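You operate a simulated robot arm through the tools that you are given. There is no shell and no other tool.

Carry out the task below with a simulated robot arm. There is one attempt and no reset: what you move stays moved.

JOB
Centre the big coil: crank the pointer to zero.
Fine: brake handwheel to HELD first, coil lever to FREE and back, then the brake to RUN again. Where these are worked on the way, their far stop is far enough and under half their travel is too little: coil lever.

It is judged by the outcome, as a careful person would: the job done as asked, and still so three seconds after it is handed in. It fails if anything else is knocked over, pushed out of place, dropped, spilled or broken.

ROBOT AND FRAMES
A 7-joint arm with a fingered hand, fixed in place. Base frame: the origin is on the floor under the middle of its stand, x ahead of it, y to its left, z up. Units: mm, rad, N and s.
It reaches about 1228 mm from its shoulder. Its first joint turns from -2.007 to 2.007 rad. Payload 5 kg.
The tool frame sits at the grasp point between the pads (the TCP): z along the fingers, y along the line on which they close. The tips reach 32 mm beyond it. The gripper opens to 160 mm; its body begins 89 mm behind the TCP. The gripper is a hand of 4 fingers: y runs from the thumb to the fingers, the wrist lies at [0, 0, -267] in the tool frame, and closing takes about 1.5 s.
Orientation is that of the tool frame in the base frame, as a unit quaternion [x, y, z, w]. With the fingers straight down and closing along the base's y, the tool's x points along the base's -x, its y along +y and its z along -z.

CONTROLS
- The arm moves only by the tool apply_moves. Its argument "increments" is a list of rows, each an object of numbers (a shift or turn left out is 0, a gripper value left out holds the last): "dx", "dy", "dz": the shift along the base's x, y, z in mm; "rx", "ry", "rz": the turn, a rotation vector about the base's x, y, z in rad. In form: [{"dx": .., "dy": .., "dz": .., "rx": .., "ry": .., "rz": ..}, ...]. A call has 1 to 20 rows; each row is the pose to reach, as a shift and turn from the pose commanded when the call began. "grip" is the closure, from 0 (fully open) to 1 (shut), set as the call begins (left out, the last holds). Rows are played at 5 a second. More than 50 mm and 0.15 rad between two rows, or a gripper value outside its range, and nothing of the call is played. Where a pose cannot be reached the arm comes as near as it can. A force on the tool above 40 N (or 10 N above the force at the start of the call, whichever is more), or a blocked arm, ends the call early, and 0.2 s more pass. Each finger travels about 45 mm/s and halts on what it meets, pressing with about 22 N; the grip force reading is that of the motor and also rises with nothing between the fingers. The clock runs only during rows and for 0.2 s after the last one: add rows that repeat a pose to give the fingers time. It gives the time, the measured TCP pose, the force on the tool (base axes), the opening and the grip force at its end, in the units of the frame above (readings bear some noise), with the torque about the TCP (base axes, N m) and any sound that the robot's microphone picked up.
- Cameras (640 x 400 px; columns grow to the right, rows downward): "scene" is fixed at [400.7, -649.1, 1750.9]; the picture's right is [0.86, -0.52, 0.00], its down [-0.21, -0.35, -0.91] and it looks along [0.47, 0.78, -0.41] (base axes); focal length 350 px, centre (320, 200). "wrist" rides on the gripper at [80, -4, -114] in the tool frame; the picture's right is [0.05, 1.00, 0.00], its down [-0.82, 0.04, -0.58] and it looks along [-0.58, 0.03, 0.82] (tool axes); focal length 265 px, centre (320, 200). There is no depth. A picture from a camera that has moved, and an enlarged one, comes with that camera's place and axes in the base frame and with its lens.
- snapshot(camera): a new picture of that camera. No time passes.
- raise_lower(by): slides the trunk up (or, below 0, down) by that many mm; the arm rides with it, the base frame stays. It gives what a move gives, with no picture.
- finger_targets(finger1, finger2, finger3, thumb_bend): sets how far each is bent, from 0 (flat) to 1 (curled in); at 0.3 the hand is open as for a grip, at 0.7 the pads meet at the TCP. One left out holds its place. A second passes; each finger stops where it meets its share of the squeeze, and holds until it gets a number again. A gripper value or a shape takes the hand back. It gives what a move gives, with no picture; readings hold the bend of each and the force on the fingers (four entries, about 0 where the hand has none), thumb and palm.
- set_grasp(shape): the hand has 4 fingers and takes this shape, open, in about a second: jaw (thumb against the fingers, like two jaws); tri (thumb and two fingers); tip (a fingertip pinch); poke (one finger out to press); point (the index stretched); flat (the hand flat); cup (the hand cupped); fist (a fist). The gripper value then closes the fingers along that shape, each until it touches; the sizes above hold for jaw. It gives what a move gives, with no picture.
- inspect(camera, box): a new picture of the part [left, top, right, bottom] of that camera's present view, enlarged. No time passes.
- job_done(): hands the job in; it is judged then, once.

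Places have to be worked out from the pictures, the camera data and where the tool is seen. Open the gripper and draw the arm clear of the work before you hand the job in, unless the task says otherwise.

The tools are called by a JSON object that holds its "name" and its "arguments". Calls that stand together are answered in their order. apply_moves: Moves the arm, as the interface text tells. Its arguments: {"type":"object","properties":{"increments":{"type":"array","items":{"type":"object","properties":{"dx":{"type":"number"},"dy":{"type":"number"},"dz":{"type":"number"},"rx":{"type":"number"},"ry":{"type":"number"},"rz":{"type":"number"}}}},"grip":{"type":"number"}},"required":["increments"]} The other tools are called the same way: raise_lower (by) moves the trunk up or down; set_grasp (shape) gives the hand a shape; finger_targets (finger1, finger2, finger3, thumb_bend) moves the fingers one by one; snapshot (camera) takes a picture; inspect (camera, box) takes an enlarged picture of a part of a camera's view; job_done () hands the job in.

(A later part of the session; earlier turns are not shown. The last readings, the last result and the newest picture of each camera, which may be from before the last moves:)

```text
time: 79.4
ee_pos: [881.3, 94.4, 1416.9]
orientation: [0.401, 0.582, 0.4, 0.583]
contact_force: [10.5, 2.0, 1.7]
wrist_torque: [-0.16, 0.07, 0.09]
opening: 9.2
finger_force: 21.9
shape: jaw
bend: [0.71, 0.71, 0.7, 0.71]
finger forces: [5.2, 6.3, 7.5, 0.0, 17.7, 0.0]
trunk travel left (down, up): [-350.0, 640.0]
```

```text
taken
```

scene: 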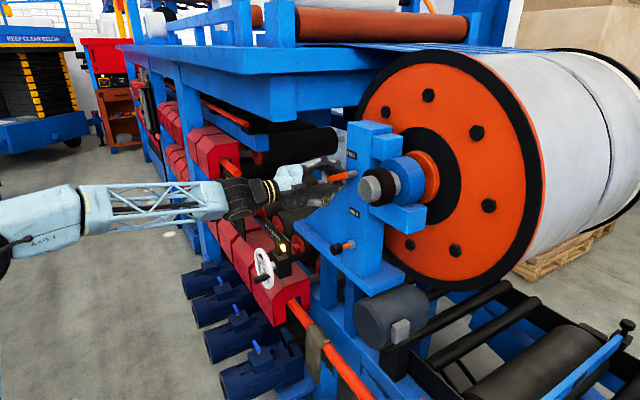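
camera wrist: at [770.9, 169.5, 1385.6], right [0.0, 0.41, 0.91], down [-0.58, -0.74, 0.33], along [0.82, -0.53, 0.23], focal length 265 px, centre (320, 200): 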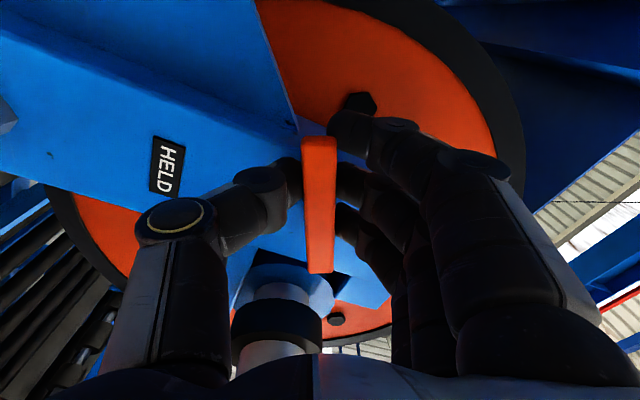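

Smooth still (about 1.2 rad, 69°). I go on to 1.6 rad and check for a stop.

{"name": "apply_moves", "arguments": {"increments": [{"dy": 0.9, "dz": 2.4, "rx": 0.05}, {"dy": 1.6, "dz": 4.8, "rx": 0.1}, {"dy": 2.2, "dz": 7.2, "rx": 0.15}, {"dy": 2.7, "dz": 9.7, "rx": 0.2}, {"dy": 3.0, "dz": 12.2, "rx": 0.25}, {"dy": 3.3, "dz": 14.7, "rx": 0.3}, {"dy": 3.4, "dz": 17.2, "rx": 0.35}, {"dy": 3.4, "dz": 19.8, "rx": 0.4}, {"dy": 3.4, "dz": 19.8, "rx": 0.4}]}}

{"name": "snapshot", "arguments": {"camera": "wrist"}}

{"name": "inspect", "arguments": {"camera": "scene", "box": [270, 120, 430, 270]}}

```text
time: 81.4
ee_pos: [884.0, 99.5, 1435.5]
orientation: [0.509, 0.492, 0.507, 0.492]
contact_force: [22.8, 10.3, 4.8]
wrist_torque: [-0.25, 0.11, 0.18]
opening: 8.1
finger_force: 21.2
shape: jaw
bend: [0.7, 0.7, 0.7, 0.71]
finger forces: [8.1, 9.1, 9.9, 0.0, 15.0, 0.0]
trunk travel left (down, up): [-350.0, 640.0]
```

```text
taken
camera wrist: at [771.7, 181.0, 1435.8], right [0.0, 0.02, 1.0], down [-0.58, -0.82, 0.02], along [0.82, -0.58, 0.01], focal length 265 px, centre (320, 200)
```

wrist: 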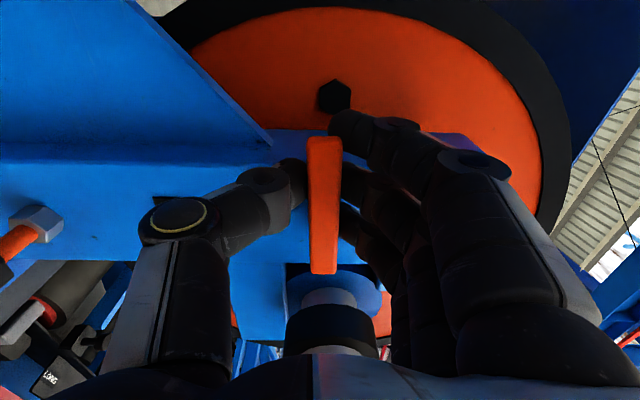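

```text
2.67 times, centred on (350, 195) of scene
camera zoom: at [400.7, -649.1, 1750.9], right [0.86, -0.52, 0.0], down [-0.21, -0.35, -0.91], along [0.47, 0.78, -0.41], focal length 934 px, centre (240, 213)
```

zoom: 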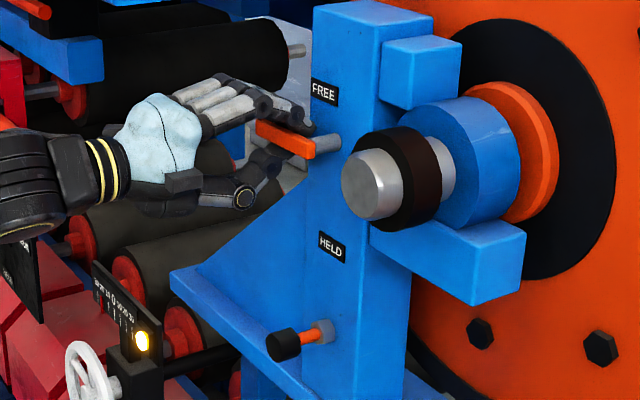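

The lever is horizontal now (~90°) and no stop yet. I continue to 1.9 rad, easing 2 mm forward to relieve the x force.

{"name": "apply_moves", "arguments": {"increments": [{"dx": 2, "dy": 0.5, "dz": 2.5, "rx": 0.05}, {"dx": 2, "dy": 0.3, "dz": 5.0, "rx": 0.1}, {"dx": 2, "dy": 0, "dz": 7.5, "rx": 0.15}, {"dx": 2, "dy": -0.5, "dz": 10.0, "rx": 0.2}, {"dx": 2, "dy": -1.1, "dz": 12.4, "rx": 0.25}, {"dx": 2, "dy": -2.0, "dz": 14.9, "rx": 0.3}, {"dx": 2, "dy": -2.0, "dz": 14.9, "rx": 0.3}]}}

{"name": "snapshot", "arguments": {"camera": "wrist"}}

{"name": "inspect", "arguments": {"camera": "scene", "box": [270, 120, 430, 270]}}

```text
time: 83.0
ee_pos: [887.5, 94.2, 1448.0]
orientation: [0.578, 0.411, 0.573, 0.411]
contact_force: [2.2, 2.6, -34.3]
wrist_torque: [-0.57, 0.46, 0.37]
opening: 11.3
finger_force: 22.2
shape: jaw
bend: [0.72, 0.72, 0.71, 0.71]
finger forces: [0.0, 2.2, 8.4, 0.0, 32.9, 0.1]
trunk travel left (down, up): [-350.0, 640.0]
```

```text
taken
camera wrist: at [775.1, 173.7, 1472.6], right [0.0, -0.28, 0.96], down [-0.58, -0.78, -0.22], along [0.81, -0.56, -0.16], focal length 265 px, centre (320, 200)
```

wrist: 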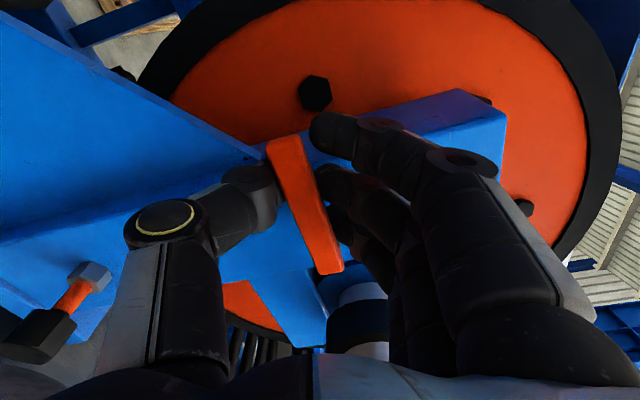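

```text
2.67 times, centred on (350, 195) of scene
camera zoom: at [400.7, -649.1, 1750.9], right [0.86, -0.52, 0.0], down [-0.21, -0.35, -0.91], along [0.47, 0.78, -0.41], focal length 934 px, centre (240, 213)
```

zoom: 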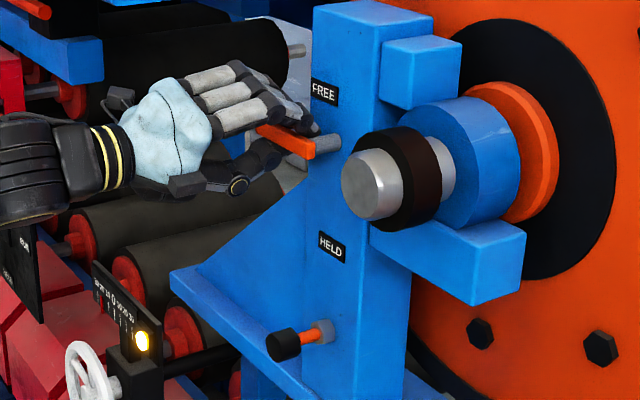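

The bar no longer follows (34 N against it): the far stop FREE is at about 90°. I ease the hand back to the bar's angle and then open, watching whether the lever stays.

{"name": "apply_moves", "arguments": {"increments": [{"dx": 0, "dy": 1.0, "dz": -4, "rx": -0.1}, {"dx": 0, "dy": 2, "dz": -8, "rx": -0.2}, {"dx": 0, "dy": 3, "dz": -12, "rx": -0.3}, {"dx": 0, "dy": 3, "dz": -12, "rx": -0.3}]}}

{"name": "snapshot", "arguments": {"camera": "wrist"}}

```text
time: 84.0
ee_pos: [887.9, 98.5, 1441.4]
orientation: [0.508, 0.492, 0.506, 0.494]
contact_force: [19.8, 4.3, -1.4]
wrist_torque: [0.18, -0.05, 0.05]
opening: 6.8
finger_force: 21.5
shape: jaw
bend: [0.71, 0.71, 0.71, 0.71]
finger forces: [4.5, 5.0, 5.4, 0.0, 18.0, 0.1]
trunk travel left (down, up): [-350.0, 640.0]
```

```text
taken
camera wrist: at [774.6, 180.6, 1440.0], right [0.0, 0.02, 1.0], down [-0.58, -0.81, 0.02], along [0.81, -0.58, 0.01], focal length 265 px, centre (320, 200)
```

wrist: 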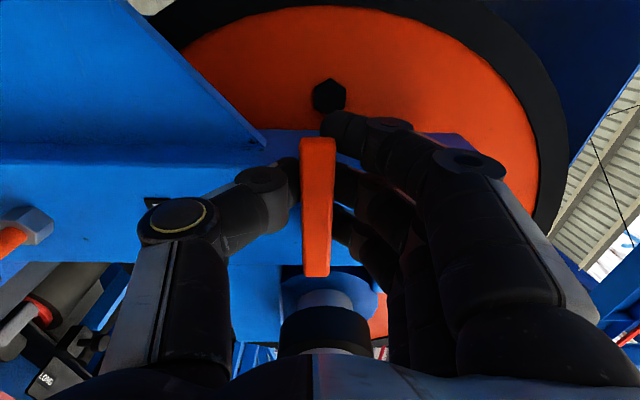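

Aligned and nearly force-free. I open the hand and see whether the lever stays at FREE.

{"name": "apply_moves", "arguments": {"increments": [{"dx": 0}, {"dx": 0}, {"dx": 0}, {"dx": 0}, {"dx": 0}, {"dx": 0}, {"dx": 0}, {"dx": 0}, {"dx": 0}], "grip": 0.0}}

{"name": "snapshot", "arguments": {"camera": "wrist"}}

{"name": "inspect", "arguments": {"camera": "scene", "box": [270, 120, 430, 270]}}

```text
time: 86.0
ee_pos: [883.9, 98.8, 1440.7]
orientation: [0.508, 0.492, 0.507, 0.493]
contact_force: [-0.4, 0.2, -0.3]
wrist_torque: [0.0, 0.02, 0.02]
opening: 160.1
finger_force: 0.0
shape: jaw
bend: [0.3, 0.3, 0.3, 0.3]
finger forces: [0.0, 0.0, 0.1, 0.0, 0.0, 0.1]
trunk travel left (down, up): [-350.0, 640.0]
```

```text
taken
camera wrist: at [772.1, 179.9, 1440.2], right [0.0, 0.02, 1.0], down [-0.58, -0.81, 0.02], along [0.82, -0.58, 0.01], focal length 265 px, centre (320, 200)
```

wrist: 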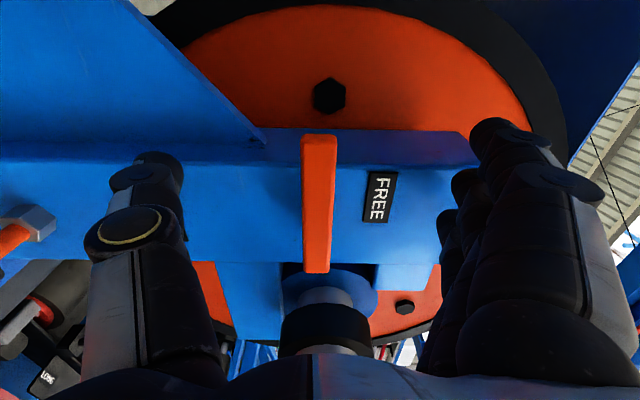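

```text
2.67 times, centred on (350, 195) of scene
camera zoom: at [400.7, -649.1, 1750.9], right [0.86, -0.52, 0.0], down [-0.21, -0.35, -0.91], along [0.47, 0.78, -0.41], focal length 934 px, centre (240, 213)
```

zoom: 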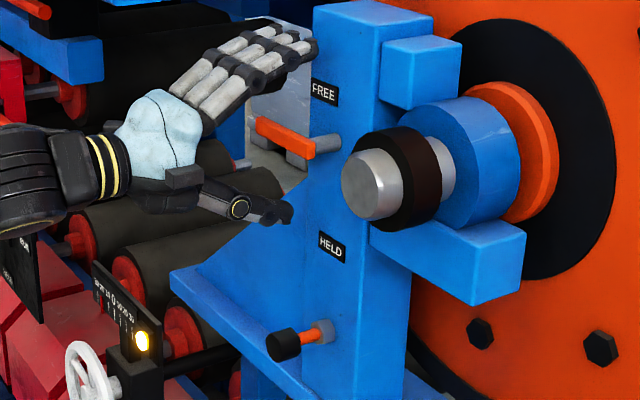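

The lever stays at FREE. I withdraw straight back, then roll the hand upright again.

{"name": "apply_moves", "arguments": {"increments": [{"dx": -20}, {"dx": -40}, {"dx": -60}, {"dx": -80}, {"dx": -100}, {"dx": -100}]}}

{"name": "apply_moves", "arguments": {"increments": [{"rx": -0.14}, {"rx": -0.28}, {"rx": -0.42}, {"rx": -0.56}, {"rx": -0.7}, {"rx": -0.84}, {"rx": -0.98}, {"rx": -1.12}, {"rx": -1.26}, {"rx": -1.4}, {"rx": -1.54}, {"rx": -1.6}, {"rx": -1.6}]}}

{"name": "snapshot", "arguments": {"camera": "scene"}}

```text
time: 87.4
ee_pos: [784.5, 97.8, 1443.1]
orientation: [0.508, 0.492, 0.508, 0.492]
contact_force: [0.3, -0.1, 0.4]
wrist_torque: [0.01, 0.03, 0.01]
opening: 160.0
finger_force: 0.0
shape: jaw
bend: [0.3, 0.3, 0.3, 0.3]
finger forces: [0.0, 0.0, 0.0, 0.0, 0.0, 0.0]
trunk travel left (down, up): [-350.0, 640.0]
```

```text
time: 90.2
ee_pos: [783.8, 97.6, 1440.1]
orientation: [0.001, 0.706, 0.0, 0.708]
contact_force: [-0.4, 1.1, -0.7]
wrist_torque: [0.01, 0.0, 0.03]
opening: 160.2
finger_force: 0.1
shape: jaw
bend: [0.3, 0.3, 0.3, 0.3]
finger forces: [0.0, 0.0, 0.1, 0.0, 0.0, 0.0]
trunk travel left (down, up): [-350.0, 640.0]
```

```text
taken
```

scene: 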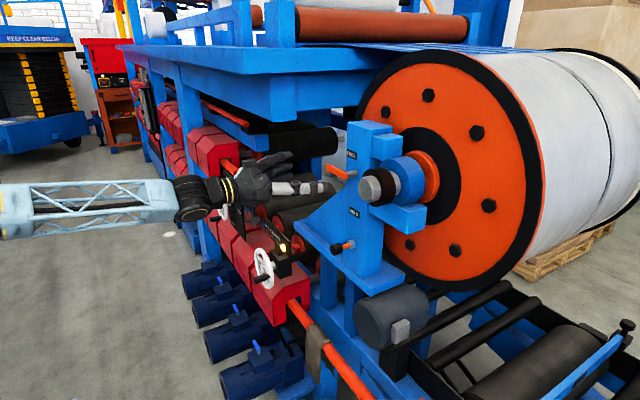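

Hand upright at (784, 98, 1440), lever at FREE. I move to (640, 265, 1440) in small steps before lowering the trunk for the crank.

{"name": "apply_moves", "arguments": {"increments": [{"dx": -20, "dy": 24}, {"dx": -41, "dy": 48}, {"dx": -62, "dy": 72}, {"dx": -82, "dy": 96}, {"dx": -103, "dy": 120}, {"dx": -124, "dy": 144}, {"dx": -144, "dy": 168}, {"dx": -144, "dy": 168}]}}

{"name": "snapshot", "arguments": {"camera": "scene"}}

```text
time: 92.0
ee_pos: [640.4, 265.5, 1439.9]
orientation: [0.0, 0.706, 0.001, 0.708]
contact_force: [-0.1, 0.2, -0.5]
wrist_torque: [-0.01, -0.01, -0.03]
opening: 160.0
finger_force: 0.1
shape: jaw
bend: [0.3, 0.3, 0.3, 0.3]
finger forces: [0.0, 0.0, 0.1, 0.0, 0.1, 0.0]
trunk travel left (down, up): [-350.0, 640.0]
```

```text
taken
```

scene: 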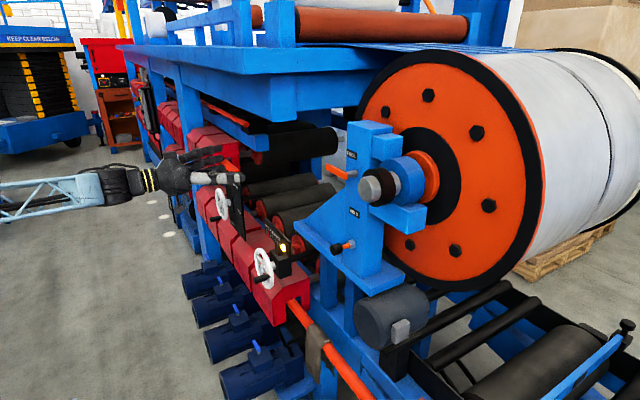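

Path is clear below; I lower the trunk 350 mm to bring the hand to the crank's height.

{"name": "raise_lower", "arguments": {"by": -350}}

{"name": "snapshot", "arguments": {"camera": "wrist"}}

{"name": "inspect", "arguments": {"camera": "scene", "box": [180, 180, 320, 300]}}

```text
time: 95.5
ee_pos: [655.1, 268.1, 1077.2]
orientation: [-0.001, 0.716, -0.002, 0.698]
contact_force: [-0.4, 0.0, 0.1]
wrist_torque: [0.01, -0.04, 0.0]
opening: 160.3
finger_force: 0.0
shape: jaw
bend: [0.3, 0.3, 0.3, 0.3]
finger forces: [0.1, 0.0, 0.1, 0.1, 0.0, 0.0]
trunk travel left (down, up): [0.0, 990.0]
```

```text
taken
camera wrist: at [540.3, 264.7, 1000.0], right [0.0, 1.0, -0.06], down [-0.56, 0.05, 0.83], along [0.83, 0.03, 0.55], focal length 265 px, centre (320, 200)
```

wrist: 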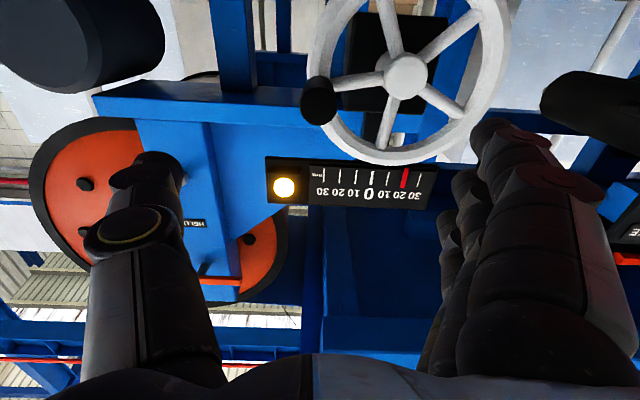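

```text
3.33 times, centred on (250, 240) of scene
camera zoom: at [400.7, -649.1, 1750.9], right [0.86, -0.52, 0.0], down [-0.21, -0.35, -0.91], along [0.47, 0.78, -0.41], focal length 1167 px, centre (553, 67)
```

zoom: 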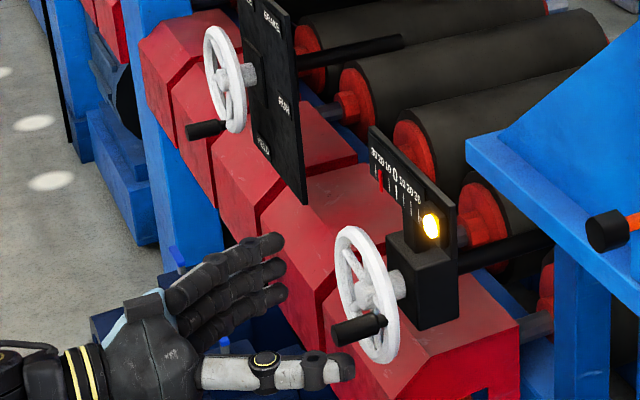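

The crank wheel's hub is near (757, 330, 1028) and its knob near (705–750, 267, 1039). I zoom in on the scale to read the pointer.

{"name": "inspect", "arguments": {"camera": "wrist", "box": [260, 140, 450, 220]}}

{"name": "inspect", "arguments": {"camera": "wrist", "box": [280, 0, 520, 170]}}

{"name": "inspect", "arguments": {"camera": "scene", "box": [250, 210, 310, 260]}}

```text
3.37 times, centred on (355, 180) of wrist
camera zoom: at [540.3, 264.7, 1000.0], right [0.0, 1.0, -0.06], down [-0.56, 0.05, 0.83], along [0.83, 0.03, 0.55], focal length 894 px, centre (202, 267)
```

zoom: 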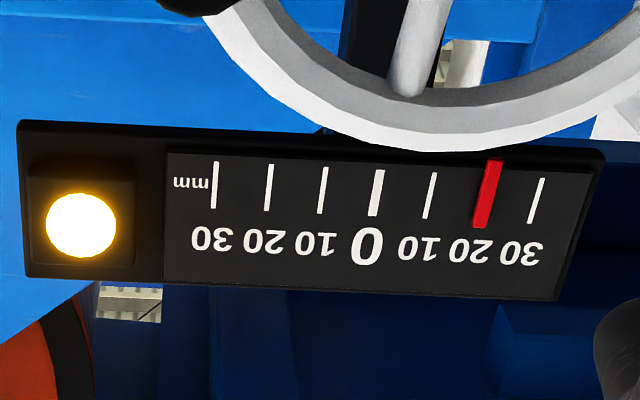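

```text
2.35 times, centred on (400, 85) of wrist
camera zoom: at [540.3, 264.7, 1000.0], right [0.0, 1.0, -0.06], down [-0.56, 0.05, 0.83], along [0.83, 0.03, 0.55], focal length 624 px, centre (132, 471)
```

zoom: 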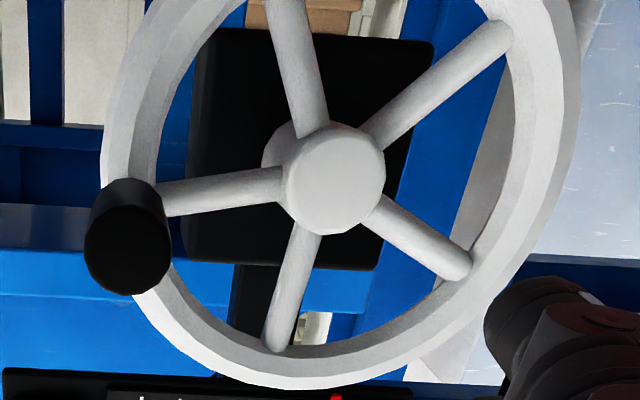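

```text
8.00 times, centred on (280, 235) of scene
camera zoom: at [400.7, -649.1, 1750.9], right [0.86, -0.52, 0.0], down [-0.21, -0.35, -0.91], along [0.47, 0.78, -0.41], focal length 2801 px, centre (640, -80)
```

zoom: 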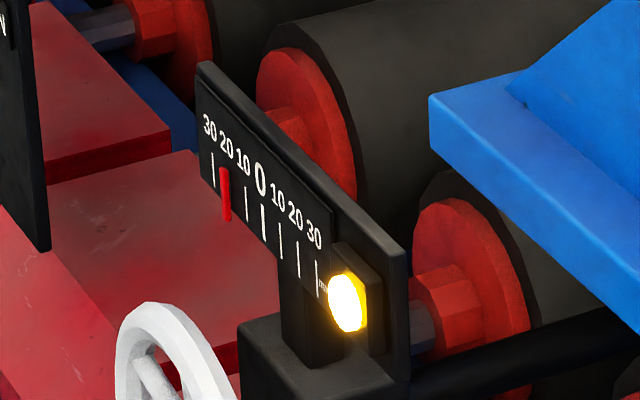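

The pointer reads about 20 on the +y side. I level the hand and line it up with the crank knob at about (266, 1041).

{"name": "apply_moves", "arguments": {"increments": [{"dx": -8, "dy": -1, "dz": -12, "ry": -0.01}, {"dx": -12, "dy": -2, "dz": -24, "ry": -0.025}, {"dx": -12, "dy": -2, "dz": -36, "ry": -0.025}, {"dx": -12, "dy": -2, "dz": -36, "ry": -0.025}]}}

{"name": "snapshot", "arguments": {"camera": "wrist"}}

```text
time: 96.7
ee_pos: [645.5, 266.6, 1030.6]
orientation: [-0.002, 0.713, -0.006, 0.701]
contact_force: [-0.5, -0.1, -0.7]
wrist_torque: [-0.01, -0.05, 0.02]
opening: 160.0
finger_force: 0.1
shape: jaw
bend: [0.3, 0.3, 0.3, 0.3]
finger forces: [0.0, 0.0, 0.1, 0.1, 0.0, 0.0]
trunk travel left (down, up): [0.0, 990.0]
stopped in row 4: the arm was blocked; the commanded pose is now the measured one
```

```text
taken
camera wrist: at [531.4, 262.3, 952.0], right [0.0, 1.0, -0.06], down [-0.56, 0.05, 0.82], along [0.83, 0.04, 0.56], focal length 265 px, centre (320, 200)
```

wrist: 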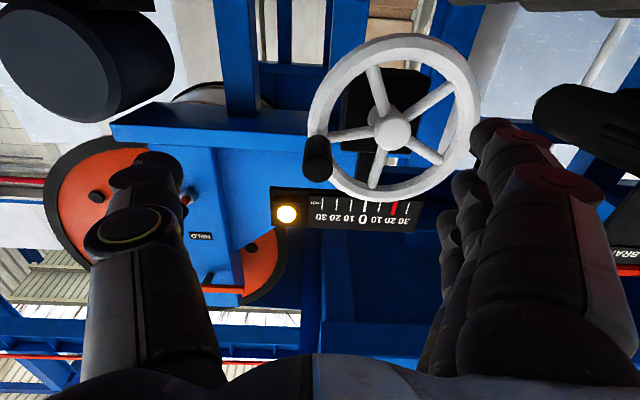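

The arm reports being blocked. I look at the whole scene to see what the arm may be touching.

{"name": "snapshot", "arguments": {"camera": "scene"}}

```text
taken
```

scene: 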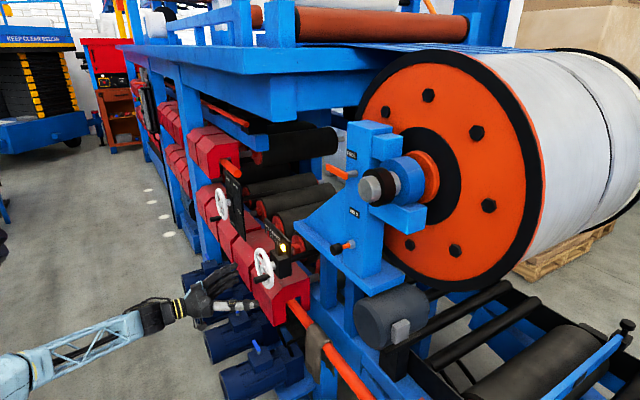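

Something low is obstructing the arm at the trunk's lowest position (the pose shifted while lowering). I raise the trunk by 150 mm to free it.

{"name": "raise_lower", "arguments": {"by": 150}}

{"name": "snapshot", "arguments": {"camera": "scene"}}

```text
time: 98.4
ee_pos: [641.8, 265.7, 1181.5]
orientation: [-0.002, 0.71, -0.002, 0.704]
contact_force: [0.5, -0.2, -0.4]
wrist_torque: [0.02, 0.01, 0.01]
opening: 159.8
finger_force: 0.1
shape: jaw
bend: [0.3, 0.3, 0.3, 0.3]
finger forces: [0.0, 0.0, 0.0, 0.1, 0.0, 0.0]
trunk travel left (down, up): [-150.0, 840.0]
```

```text
taken
```

scene: 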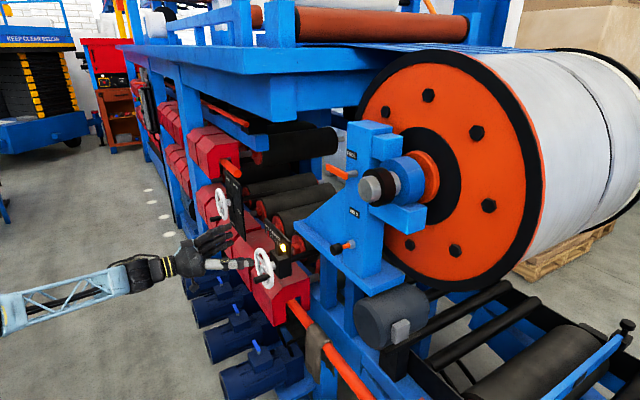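

Free again at (642, 266, 1182). I lower the hand by the arm itself to z≈1041 in small steps.

{"name": "apply_moves", "arguments": {"increments": [{"dz": -20, "ry": -0.005}, {"dz": -40, "ry": -0.008}, {"dz": -60, "ry": -0.008}, {"dz": -80, "ry": -0.008}, {"dz": -100, "ry": -0.008}, {"dz": -120, "ry": -0.008}, {"dz": -140, "ry": -0.008}, {"dz": -140, "ry": -0.008}]}}

{"name": "snapshot", "arguments": {"camera": "wrist"}}

{"name": "snapshot", "arguments": {"camera": "scene"}}

```text
time: 100.2
ee_pos: [641.0, 265.8, 1040.1]
orientation: [-0.003, 0.707, -0.002, 0.707]
contact_force: [0.3, -0.2, -0.4]
wrist_torque: [0.0, -0.04, 0.02]
opening: 160.5
finger_force: 0.1
shape: jaw
bend: [0.3, 0.3, 0.3, 0.3]
finger forces: [0.0, 0.0, 0.1, 0.0, 0.1, 0.0]
trunk travel left (down, up): [-150.0, 840.0]
```

```text
taken
camera wrist: at [528.9, 261.6, 960.7], right [0.0, 1.0, -0.06], down [-0.58, 0.05, 0.82], along [0.82, 0.03, 0.58], focal length 265 px, centre (320, 200)
```

wrist: 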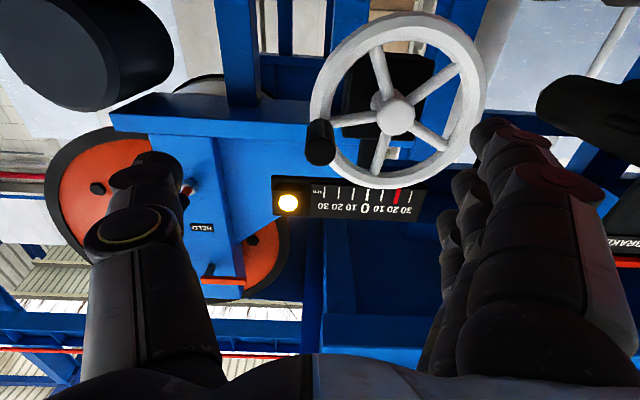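

```text
taken
```

scene: 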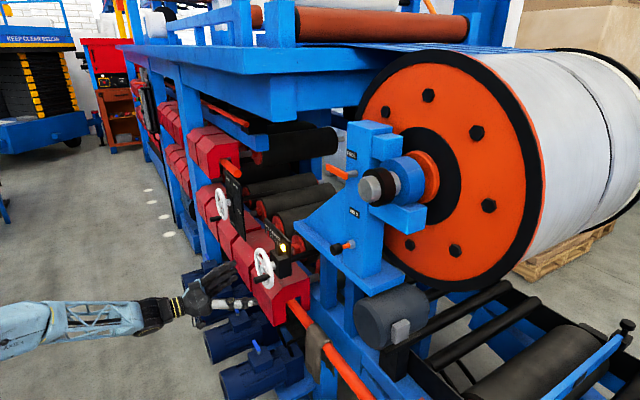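

Hand level at (641, 266, 1040), knob centred at (265.5, 1040), hub (331, 1030), radius ≈66. I advance to x≈708 (keeping the fingertips short of the rim this time).

{"name": "apply_moves", "arguments": {"increments": [{"dx": 17}, {"dx": 34}, {"dx": 51}, {"dx": 67}, {"dx": 67}]}}

{"name": "snapshot", "arguments": {"camera": "wrist"}}

{"name": "inspect", "arguments": {"camera": "scene", "box": [200, 210, 320, 310]}}

```text
time: 101.4
ee_pos: [709.3, 265.7, 1041.2]
orientation: [-0.002, 0.707, -0.003, 0.707]
contact_force: [0.0, 0.3, -0.5]
wrist_torque: [-0.01, -0.02, 0.01]
opening: 159.9
finger_force: 0.0
shape: jaw
bend: [0.3, 0.3, 0.3, 0.3]
finger forces: [0.0, 0.0, 0.1, 0.0, 0.1, 0.0]
trunk travel left (down, up): [-150.0, 840.0]
```

```text
taken
camera wrist: at [596.3, 262.5, 961.8], right [0.0, 1.0, -0.06], down [-0.58, 0.05, 0.82], along [0.82, 0.03, 0.58], focal length 265 px, centre (320, 200)
```

wrist: 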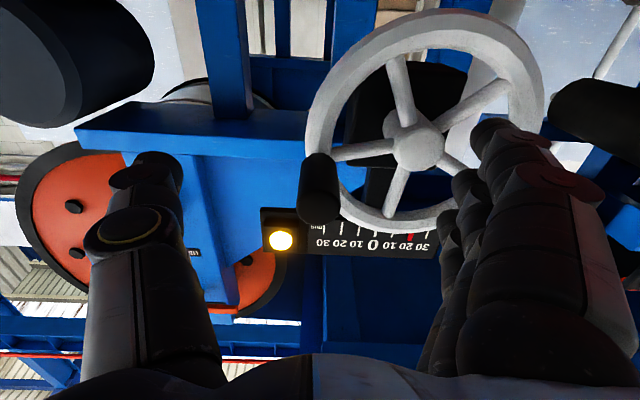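

```text
4.00 times, centred on (260, 260) of scene
camera zoom: at [400.7, -649.1, 1750.9], right [0.86, -0.52, 0.0], down [-0.21, -0.35, -0.91], along [0.47, 0.78, -0.41], focal length 1401 px, centre (560, -40)
```

zoom: 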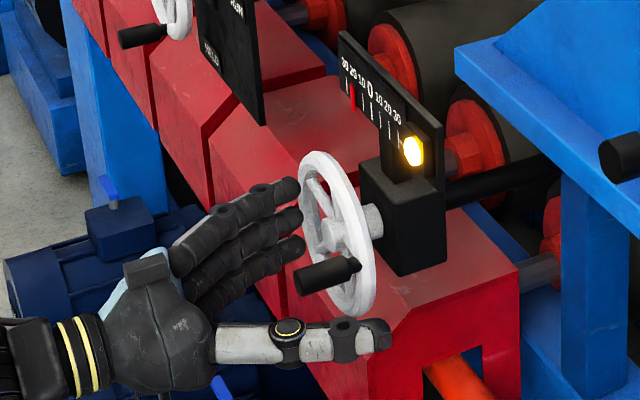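

The knob tip is right at the TCP. I close the hand on it.

{"name": "apply_moves", "arguments": {"increments": [{"dx": 1}, {"dx": 1}, {"dx": 1}, {"dx": 1}, {"dx": 1}, {"dx": 1}, {"dx": 1}, {"dx": 1}, {"dx": 1}, {"dx": 1}], "grip": 1.0}}

{"name": "snapshot", "arguments": {"camera": "wrist"}}

{"name": "inspect", "arguments": {"camera": "scene", "box": [250, 210, 310, 260]}}

```text
time: 103.6
ee_pos: [709.9, 264.3, 1040.5]
orientation: [0.0, 0.707, -0.004, 0.707]
contact_force: [-0.1, -5.4, -0.7]
wrist_torque: [0.0, 0.0, -0.04]
opening: 6.4
finger_force: 18.2
shape: jaw
bend: [0.67, 0.72, 0.67, 0.7]
finger forces: [0.0, 8.4, 0.0, 0.0, 13.6, 0.1]
trunk travel left (down, up): [-150.0, 840.0]
```

```text
taken
camera wrist: at [597.4, 260.9, 961.9], right [0.0, 1.0, -0.06], down [-0.58, 0.05, 0.82], along [0.82, 0.03, 0.58], focal length 265 px, centre (320, 200)
```

wrist: 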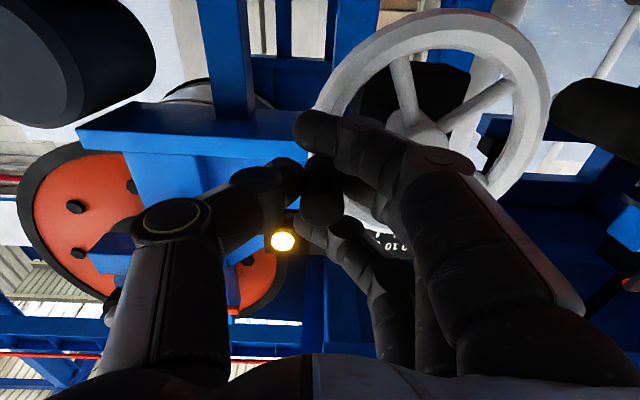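

```text
8.00 times, centred on (280, 235) of scene
camera zoom: at [400.7, -649.1, 1750.9], right [0.86, -0.52, 0.0], down [-0.21, -0.35, -0.91], along [0.47, 0.78, -0.41], focal length 2801 px, centre (640, -80)
```

zoom: 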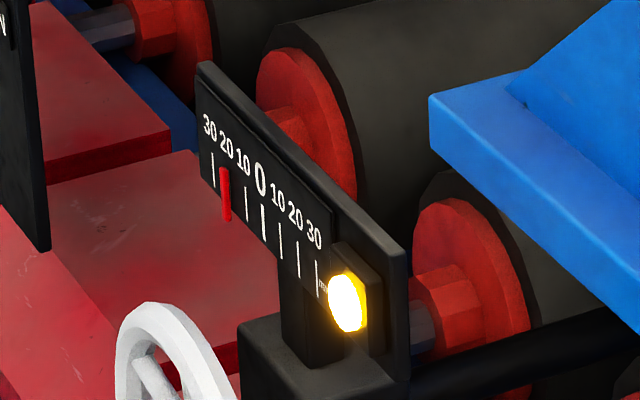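

Gripped well. I try cranking clockwise (downward here) by 30° and watch the pointer and forces.

{"name": "apply_moves", "arguments": {"increments": [{"dy": -1.7, "dz": -6.3}, {"dy": -1.9, "dz": -12.2}, {"dy": -1.5, "dz": -18.1}, {"dy": -0.7, "dz": -23.9}, {"dy": 0.7, "dz": -29.6}, {"dy": 2.6, "dz": -35.2}, {"dy": 2.6, "dz": -35.2}]}}

{"name": "snapshot", "arguments": {"camera": "wrist"}}

{"name": "inspect", "arguments": {"camera": "scene", "box": [250, 210, 310, 260]}}

```text
time: 105.2
ee_pos: [709.3, 265.6, 1006.9]
orientation: [-0.001, 0.708, -0.004, 0.706]
contact_force: [7.7, -11.6, -4.1]
wrist_torque: [0.14, 0.1, -0.11]
opening: 4.8
finger_force: 21.9
shape: jaw
bend: [0.68, 0.71, 0.68, 0.7]
finger forces: [0.1, 6.7, 0.0, 0.0, 19.6, 0.1]
trunk travel left (down, up): [-150.0, 840.0]
```

```text
taken
camera wrist: at [596.9, 262.5, 926.5], right [0.0, 1.0, -0.06], down [-0.58, 0.05, 0.82], along [0.82, 0.03, 0.57], focal length 265 px, centre (320, 200)
```

wrist: 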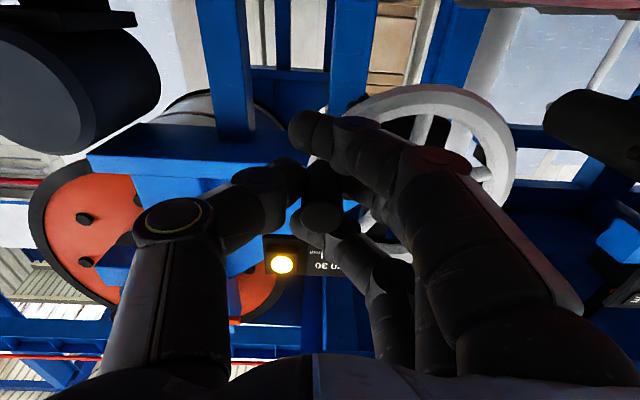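

```text
8.00 times, centred on (280, 235) of scene
camera zoom: at [400.7, -649.1, 1750.9], right [0.86, -0.52, 0.0], down [-0.21, -0.35, -0.91], along [0.47, 0.78, -0.41], focal length 2801 px, centre (640, -80)
```

zoom: 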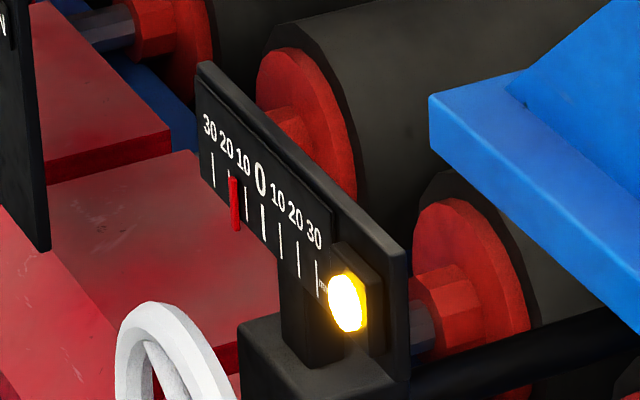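

The pointer moves the right way: about 5–6 mm toward zero for 30°. I continue clockwise with a slightly larger radius (69.5) to ease the outward force.

{"name": "apply_moves", "arguments": {"increments": [{"dy": -0.3, "dz": -5.2}, {"dy": 2.5, "dz": -10.6}, {"dy": 5.8, "dz": -15.7}, {"dy": 9.5, "dz": -20.5}, {"dy": 13.6, "dz": -24.9}, {"dy": 18.0, "dz": -29.0}, {"dy": 18.0, "dz": -29.0}]}}

{"name": "snapshot", "arguments": {"camera": "wrist"}}

{"name": "inspect", "arguments": {"camera": "scene", "box": [210, 210, 310, 310]}}

```text
time: 106.8
ee_pos: [710.1, 285.2, 974.1]
orientation: [-0.001, 0.709, -0.004, 0.705]
contact_force: [-7.4, -22.3, -22.0]
wrist_torque: [0.38, 0.36, -0.5]
opening: 5.5
finger_force: 21.8
shape: jaw
bend: [0.68, 0.72, 0.68, 0.7]
finger forces: [0.0, 4.3, 1.1, 0.0, 32.9, 0.0]
trunk travel left (down, up): [-150.0, 840.0]
```

```text
taken
camera wrist: at [597.1, 281.8, 895.6], right [0.0, 1.0, -0.06], down [-0.57, 0.05, 0.82], along [0.82, 0.03, 0.57], focal length 265 px, centre (320, 200)
```

wrist: 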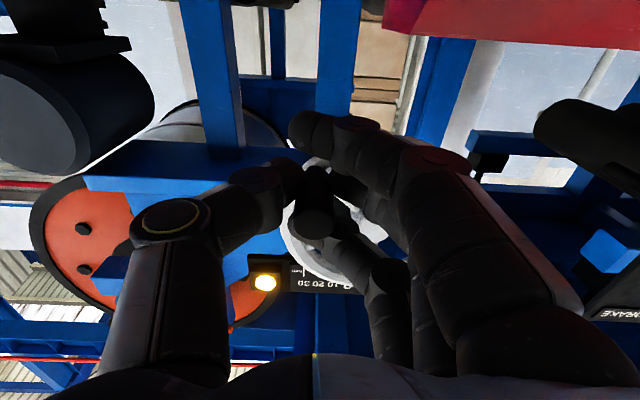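

```text
4.00 times, centred on (260, 260) of scene
camera zoom: at [400.7, -649.1, 1750.9], right [0.86, -0.52, 0.0], down [-0.21, -0.35, -0.91], along [0.47, 0.78, -0.41], focal length 1401 px, centre (560, -40)
```

zoom: 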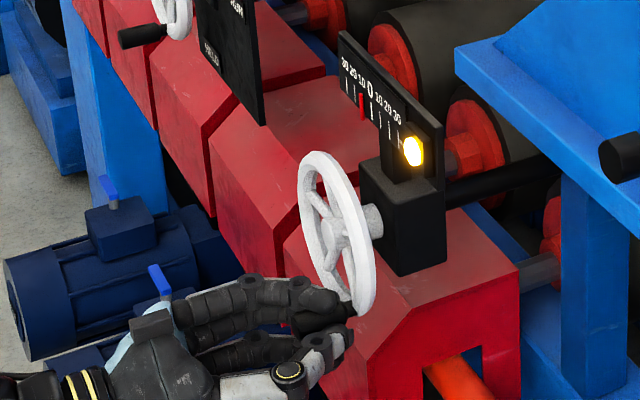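

The knob slipped upward in the grip because the pinch axis is radial here (knob at ~40°, hand ~50°). I'll open, and regrasp with the hand rolled −0.4 rad so that the thumb pushes along the path.

{"name": "apply_moves", "arguments": {"increments": [{"dx": 0}, {"dx": 0}, {"dx": 0}, {"dx": 0}, {"dx": 0}, {"dx": 0}, {"dx": 0}, {"dx": -3}, {"dx": -3}], "grip": 0.0}}

{"name": "snapshot", "arguments": {"camera": "wrist"}}

{"name": "inspect", "arguments": {"camera": "scene", "box": [210, 210, 310, 310]}}

```text
time: 108.8
ee_pos: [706.2, 287.1, 976.4]
orientation: [-0.002, 0.707, -0.003, 0.707]
contact_force: [-0.5, -0.2, -0.4]
wrist_torque: [0.03, 0.02, -0.01]
opening: 160.2
finger_force: 0.0
shape: jaw
bend: [0.3, 0.3, 0.3, 0.3]
finger forces: [0.0, 0.1, 0.0, 0.0, 0.0, 0.0]
trunk travel left (down, up): [-150.0, 840.0]
```

```text
taken
camera wrist: at [593.6, 283.1, 897.6], right [0.0, 1.0, -0.06], down [-0.58, 0.05, 0.82], along [0.82, 0.03, 0.58], focal length 265 px, centre (320, 200)
```

wrist: 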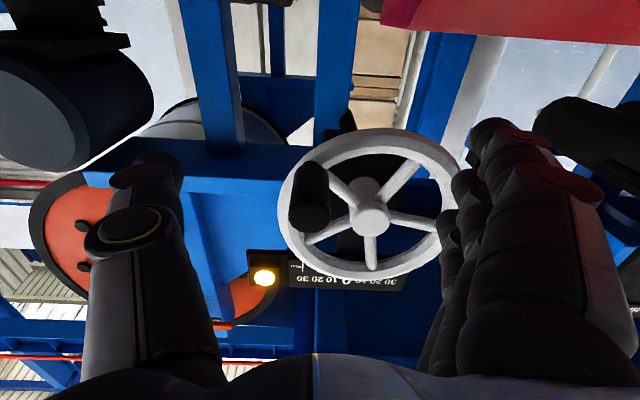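

```text
4.00 times, centred on (260, 260) of scene
camera zoom: at [400.7, -649.1, 1750.9], right [0.86, -0.52, 0.0], down [-0.21, -0.35, -0.91], along [0.47, 0.78, -0.41], focal length 1401 px, centre (560, -40)
```

zoom: 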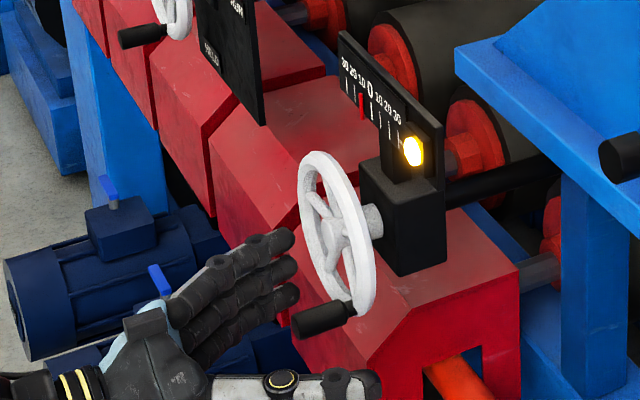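

The knob is at (283, 983), i.e. ~45° around. I read the pointer from the scene camera before regrasping.

{"name": "inspect", "arguments": {"camera": "scene", "box": [262, 210, 292, 240]}}

{"name": "inspect", "arguments": {"camera": "wrist", "box": [240, 230, 420, 300]}}

```text
13.33 times, centred on (277, 225) of scene
camera zoom: at [400.7, -649.1, 1750.9], right [0.86, -0.52, 0.0], down [-0.21, -0.35, -0.91], along [0.47, 0.78, -0.41], focal length 4669 px, centre (893, -133)
```

zoom: 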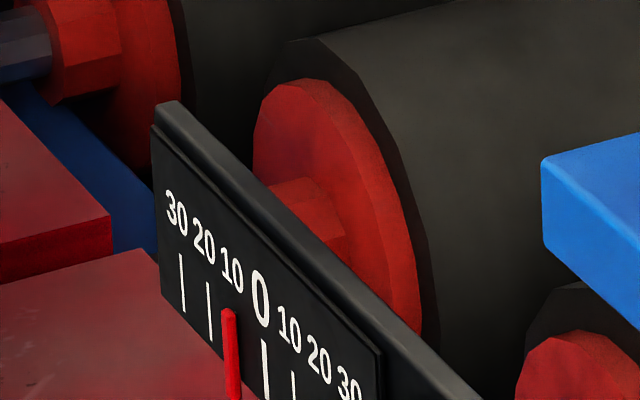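

```text
3.56 times, centred on (330, 265) of wrist
camera zoom: at [593.6, 283.1, 897.6], right [0.0, 1.0, -0.06], down [-0.58, 0.05, 0.82], along [0.82, 0.03, 0.58], focal length 944 px, centre (284, -31)
```

zoom: 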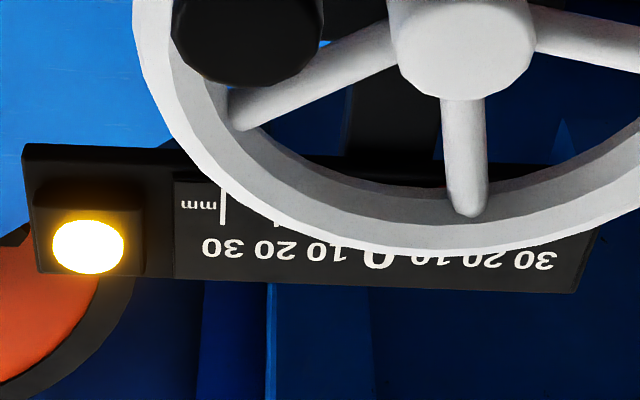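

Pointer now reads about 10–11 on the +y side after ~54°, so about 58° more is needed. I back off a little, roll the hand −0.7 rad (thumb behind the knob along its path) and recentre.

{"name": "apply_moves", "arguments": {"increments": [{"dx": -20}, {"dx": -38}, {"dx": -38, "dy": -2, "dz": 3, "rx": -0.14}, {"dx": -38, "dy": -4, "dz": 6, "rx": -0.28}, {"dx": -38, "dy": -5, "dz": 8, "rx": -0.42}, {"dx": -38, "dy": -5, "dz": 8, "rx": -0.56}, {"dx": -38, "dy": -5, "dz": 8, "rx": -0.7}, {"dx": -38, "dy": -5, "dz": 8, "rx": -0.7}]}}

{"name": "snapshot", "arguments": {"camera": "wrist"}}

{"name": "snapshot", "arguments": {"camera": "scene"}}

```text
time: 110.6
ee_pos: [669.4, 282.3, 985.8]
orientation: [-0.244, 0.664, -0.246, 0.663]
contact_force: [0.1, -0.3, 0.1]
wrist_torque: [-0.02, 0.02, -0.02]
opening: 160.2
finger_force: 0.1
shape: jaw
bend: [0.3, 0.3, 0.3, 0.3]
finger forces: [0.0, 0.1, 0.0, 0.0, 0.0, 0.1]
trunk travel left (down, up): [-150.0, 840.0]
```

```text
taken
camera wrist: at [555.4, 227.6, 928.1], right [0.0, 0.72, -0.69], down [-0.58, 0.56, 0.59], along [0.82, 0.4, 0.42], focal length 265 px, centre (320, 200)
```

wrist: 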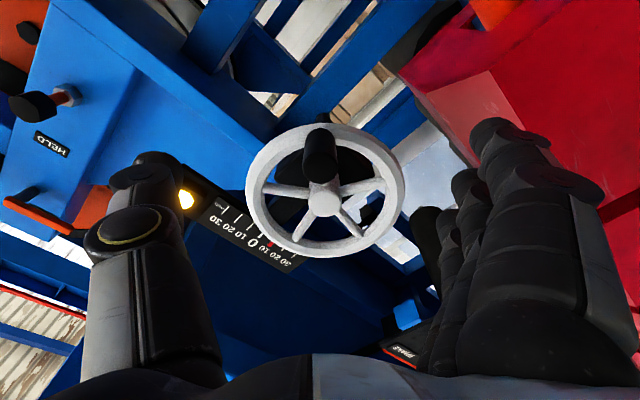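

```text
taken
```

scene: 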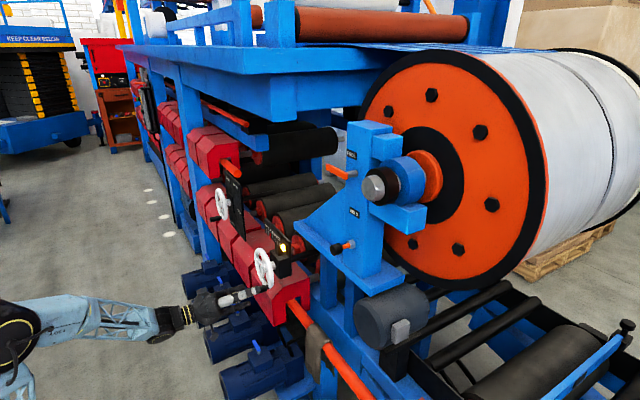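

The coil visibly shifts too. The housing is a bit near the rolled fingers, so I reduce the roll to −0.4 rad, then advance onto the knob at (283, 985).

{"name": "apply_moves", "arguments": {"increments": [{"rx": 0.15, "dy": -0.5}, {"rx": 0.3, "dy": -1, "dz": -1}, {"rx": 0.3, "dx": 14, "dy": -1, "dz": -1}, {"rx": 0.3, "dx": 28, "dy": -1, "dz": -1}, {"rx": 0.3, "dx": 40, "dy": -1, "dz": -1}, {"rx": 0.3, "dx": 40, "dy": -1, "dz": -1}]}}

{"name": "snapshot", "arguments": {"camera": "wrist"}}

{"name": "inspect", "arguments": {"camera": "scene", "box": [210, 210, 310, 310]}}

```text
time: 112.0
ee_pos: [707.9, 281.3, 985.4]
orientation: [-0.141, 0.693, -0.143, 0.692]
contact_force: [-0.8, 0.4, 0.6]
wrist_torque: [-0.04, -0.01, 0.01]
opening: 160.2
finger_force: 0.2
shape: jaw
bend: [0.3, 0.3, 0.3, 0.3]
finger forces: [0.0, 0.0, 0.1, 0.0, 0.0, 0.0]
trunk travel left (down, up): [-150.0, 840.0]
```

```text
taken
camera wrist: at [595.2, 246.1, 913.1], right [0.0, 0.9, -0.44], down [-0.58, 0.36, 0.73], along [0.82, 0.25, 0.52], focal length 265 px, centre (320, 200)
```

wrist: 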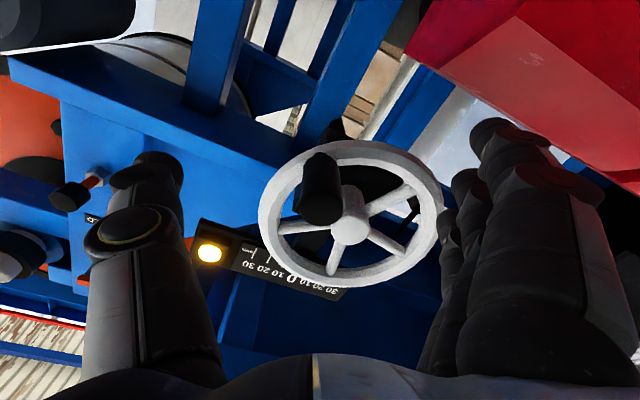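

```text
4.00 times, centred on (260, 260) of scene
camera zoom: at [400.7, -649.1, 1750.9], right [0.86, -0.52, 0.0], down [-0.21, -0.35, -0.91], along [0.47, 0.78, -0.41], focal length 1401 px, centre (560, -40)
```

zoom: 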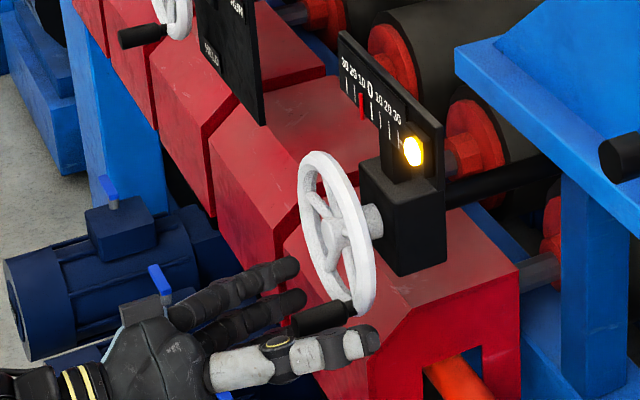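

The knob tip is exactly at the view centre (TCP). I close the hand.

{"name": "apply_moves", "arguments": {"increments": [{"dx": 1}, {"dx": 1}, {"dx": 1}, {"dx": 1}, {"dx": 1}, {"dx": 1}, {"dx": 1}, {"dx": 1}, {"dx": 1}, {"dx": 1}], "grip": 1.0}}

{"name": "snapshot", "arguments": {"camera": "wrist"}}

```text
time: 114.2
ee_pos: [708.5, 280.5, 984.4]
orientation: [-0.141, 0.693, -0.144, 0.692]
contact_force: [1.0, -3.7, 0.4]
wrist_torque: [0.05, 0.05, -0.01]
opening: 5.3
finger_force: 17.9
shape: jaw
bend: [0.67, 0.72, 0.67, 0.7]
finger forces: [0.0, 8.9, 0.1, 0.0, 13.0, 0.0]
trunk travel left (down, up): [-150.0, 840.0]
```

```text
taken
camera wrist: at [596.2, 245.6, 913.3], right [0.0, 0.9, -0.44], down [-0.58, 0.36, 0.73], along [0.82, 0.25, 0.52], focal length 265 px, centre (320, 200)
```

wrist: 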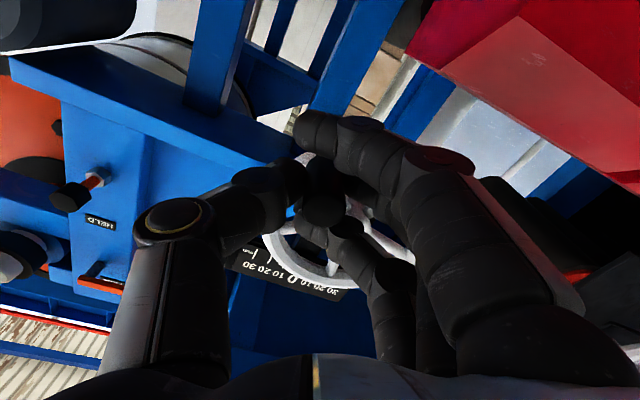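

Good grip. I crank on with the hand rolling along with the wheel about the hub (330.5, 1030), first 20°.

{"name": "apply_moves", "arguments": {"increments": [{"dy": 2.1, "dz": -2.2, "rx": 0.044}, {"dy": 4.2, "dz": -4.2, "rx": 0.087}, {"dy": 6.4, "dz": -6.2, "rx": 0.131}, {"dy": 8.7, "dz": -8.0, "rx": 0.175}, {"dy": 11.1, "dz": -9.7, "rx": 0.218}, {"dy": 13.5, "dz": -11.4, "rx": 0.262}, {"dy": 16.0, "dz": -13.0, "rx": 0.305}, {"dy": 18.6, "dz": -14.4, "rx": 0.349}, {"dy": 18.6, "dz": -14.4, "rx": 0.349}]}}

{"name": "inspect", "arguments": {"camera": "scene", "box": [210, 210, 310, 310]}}

{"name": "snapshot", "arguments": {"camera": "wrist"}}

```text
time: 116.2
ee_pos: [709.9, 299.4, 969.9]
orientation: [-0.019, 0.707, -0.021, 0.706]
contact_force: [-1.3, -6.5, -8.5]
wrist_torque: [0.09, 0.13, -0.01]
opening: 5.1
finger_force: 21.9
shape: jaw
bend: [0.68, 0.72, 0.68, 0.7]
finger forces: [0.0, 11.4, 0.0, 0.1, 17.8, 0.0]
trunk travel left (down, up): [-150.0, 840.0]
```

```text
4.00 times, centred on (260, 260) of scene
camera zoom: at [400.7, -649.1, 1750.9], right [0.86, -0.52, 0.0], down [-0.21, -0.35, -0.91], along [0.47, 0.78, -0.41], focal length 1401 px, centre (560, -40)
```

zoom: 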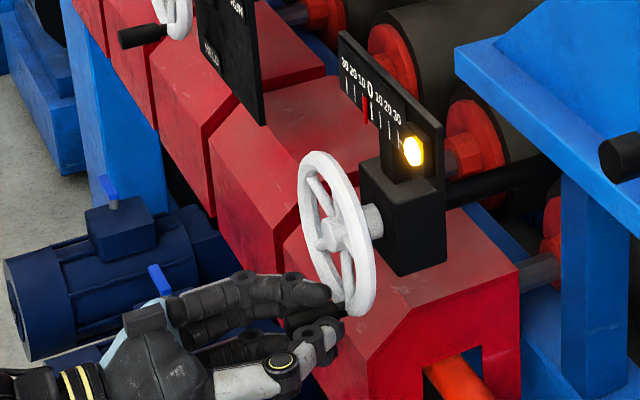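

```text
taken
camera wrist: at [596.5, 292.1, 890.4], right [0.0, 0.99, -0.11], down [-0.58, 0.09, 0.81], along [0.82, 0.06, 0.57], focal length 265 px, centre (320, 200)
```

wrist: 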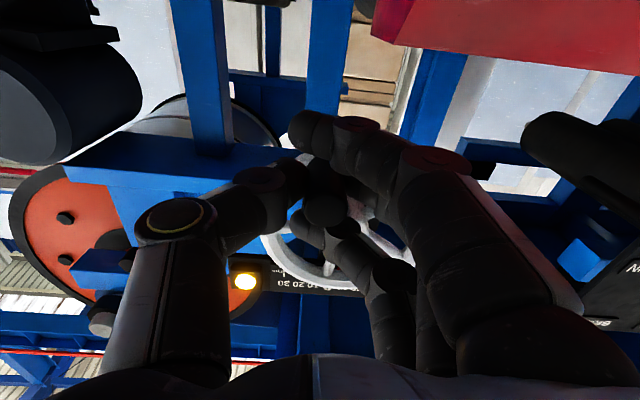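

Smooth, with under 10 N. I continue another 20°.

{"name": "apply_moves", "arguments": {"increments": [{"dy": 2.4, "dz": -1.8, "rx": 0.044}, {"dy": 5.0, "dz": -3.1, "rx": 0.087}, {"dy": 7.7, "dz": -4.2, "rx": 0.131}, {"dy": 10.5, "dz": -5.1, "rx": 0.175}, {"dy": 13.3, "dz": -5.9, "rx": 0.218}, {"dy": 16.2, "dz": -6.6, "rx": 0.262}, {"dy": 19.1, "dz": -7.2, "rx": 0.305}, {"dy": 22.1, "dz": -7.6, "rx": 0.349}, {"dy": 22.1, "dz": -7.6, "rx": 0.349}]}}

{"name": "inspect", "arguments": {"camera": "scene", "box": [262, 215, 302, 250]}}

{"name": "snapshot", "arguments": {"camera": "wrist"}}

```text
time: 118.2
ee_pos: [710.1, 321.3, 962.5]
orientation: [0.103, 0.7, 0.103, 0.699]
contact_force: [-6.0, -2.2, -5.4]
wrist_torque: [0.15, 0.04, 0.09]
opening: 4.9
finger_force: 22.1
shape: jaw
bend: [0.68, 0.72, 0.68, 0.7]
finger forces: [0.1, 12.1, 0.1, 0.1, 16.8, 0.0]
trunk travel left (down, up): [-150.0, 840.0]
```

```text
11.43 times, centred on (282, 232) of scene
camera zoom: at [400.7, -649.1, 1750.9], right [0.86, -0.52, 0.0], down [-0.21, -0.35, -0.91], along [0.47, 0.78, -0.41], focal length 4002 px, centre (754, -171)
```

zoom: 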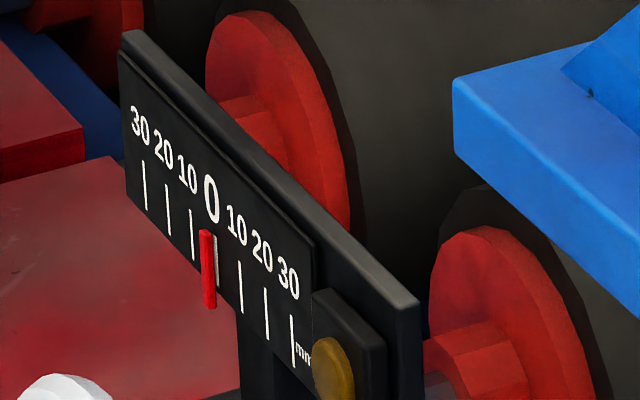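

```text
taken
camera wrist: at [596.9, 342.5, 885.0], right [0.0, 0.97, 0.24], down [-0.58, -0.19, 0.79], along [0.82, -0.14, 0.56], focal length 265 px, centre (320, 200)
```

wrist: 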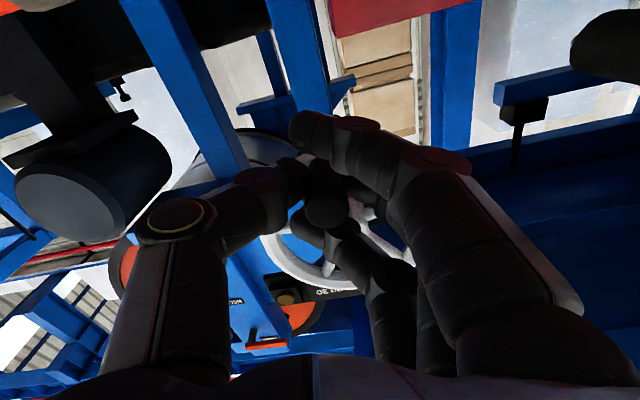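

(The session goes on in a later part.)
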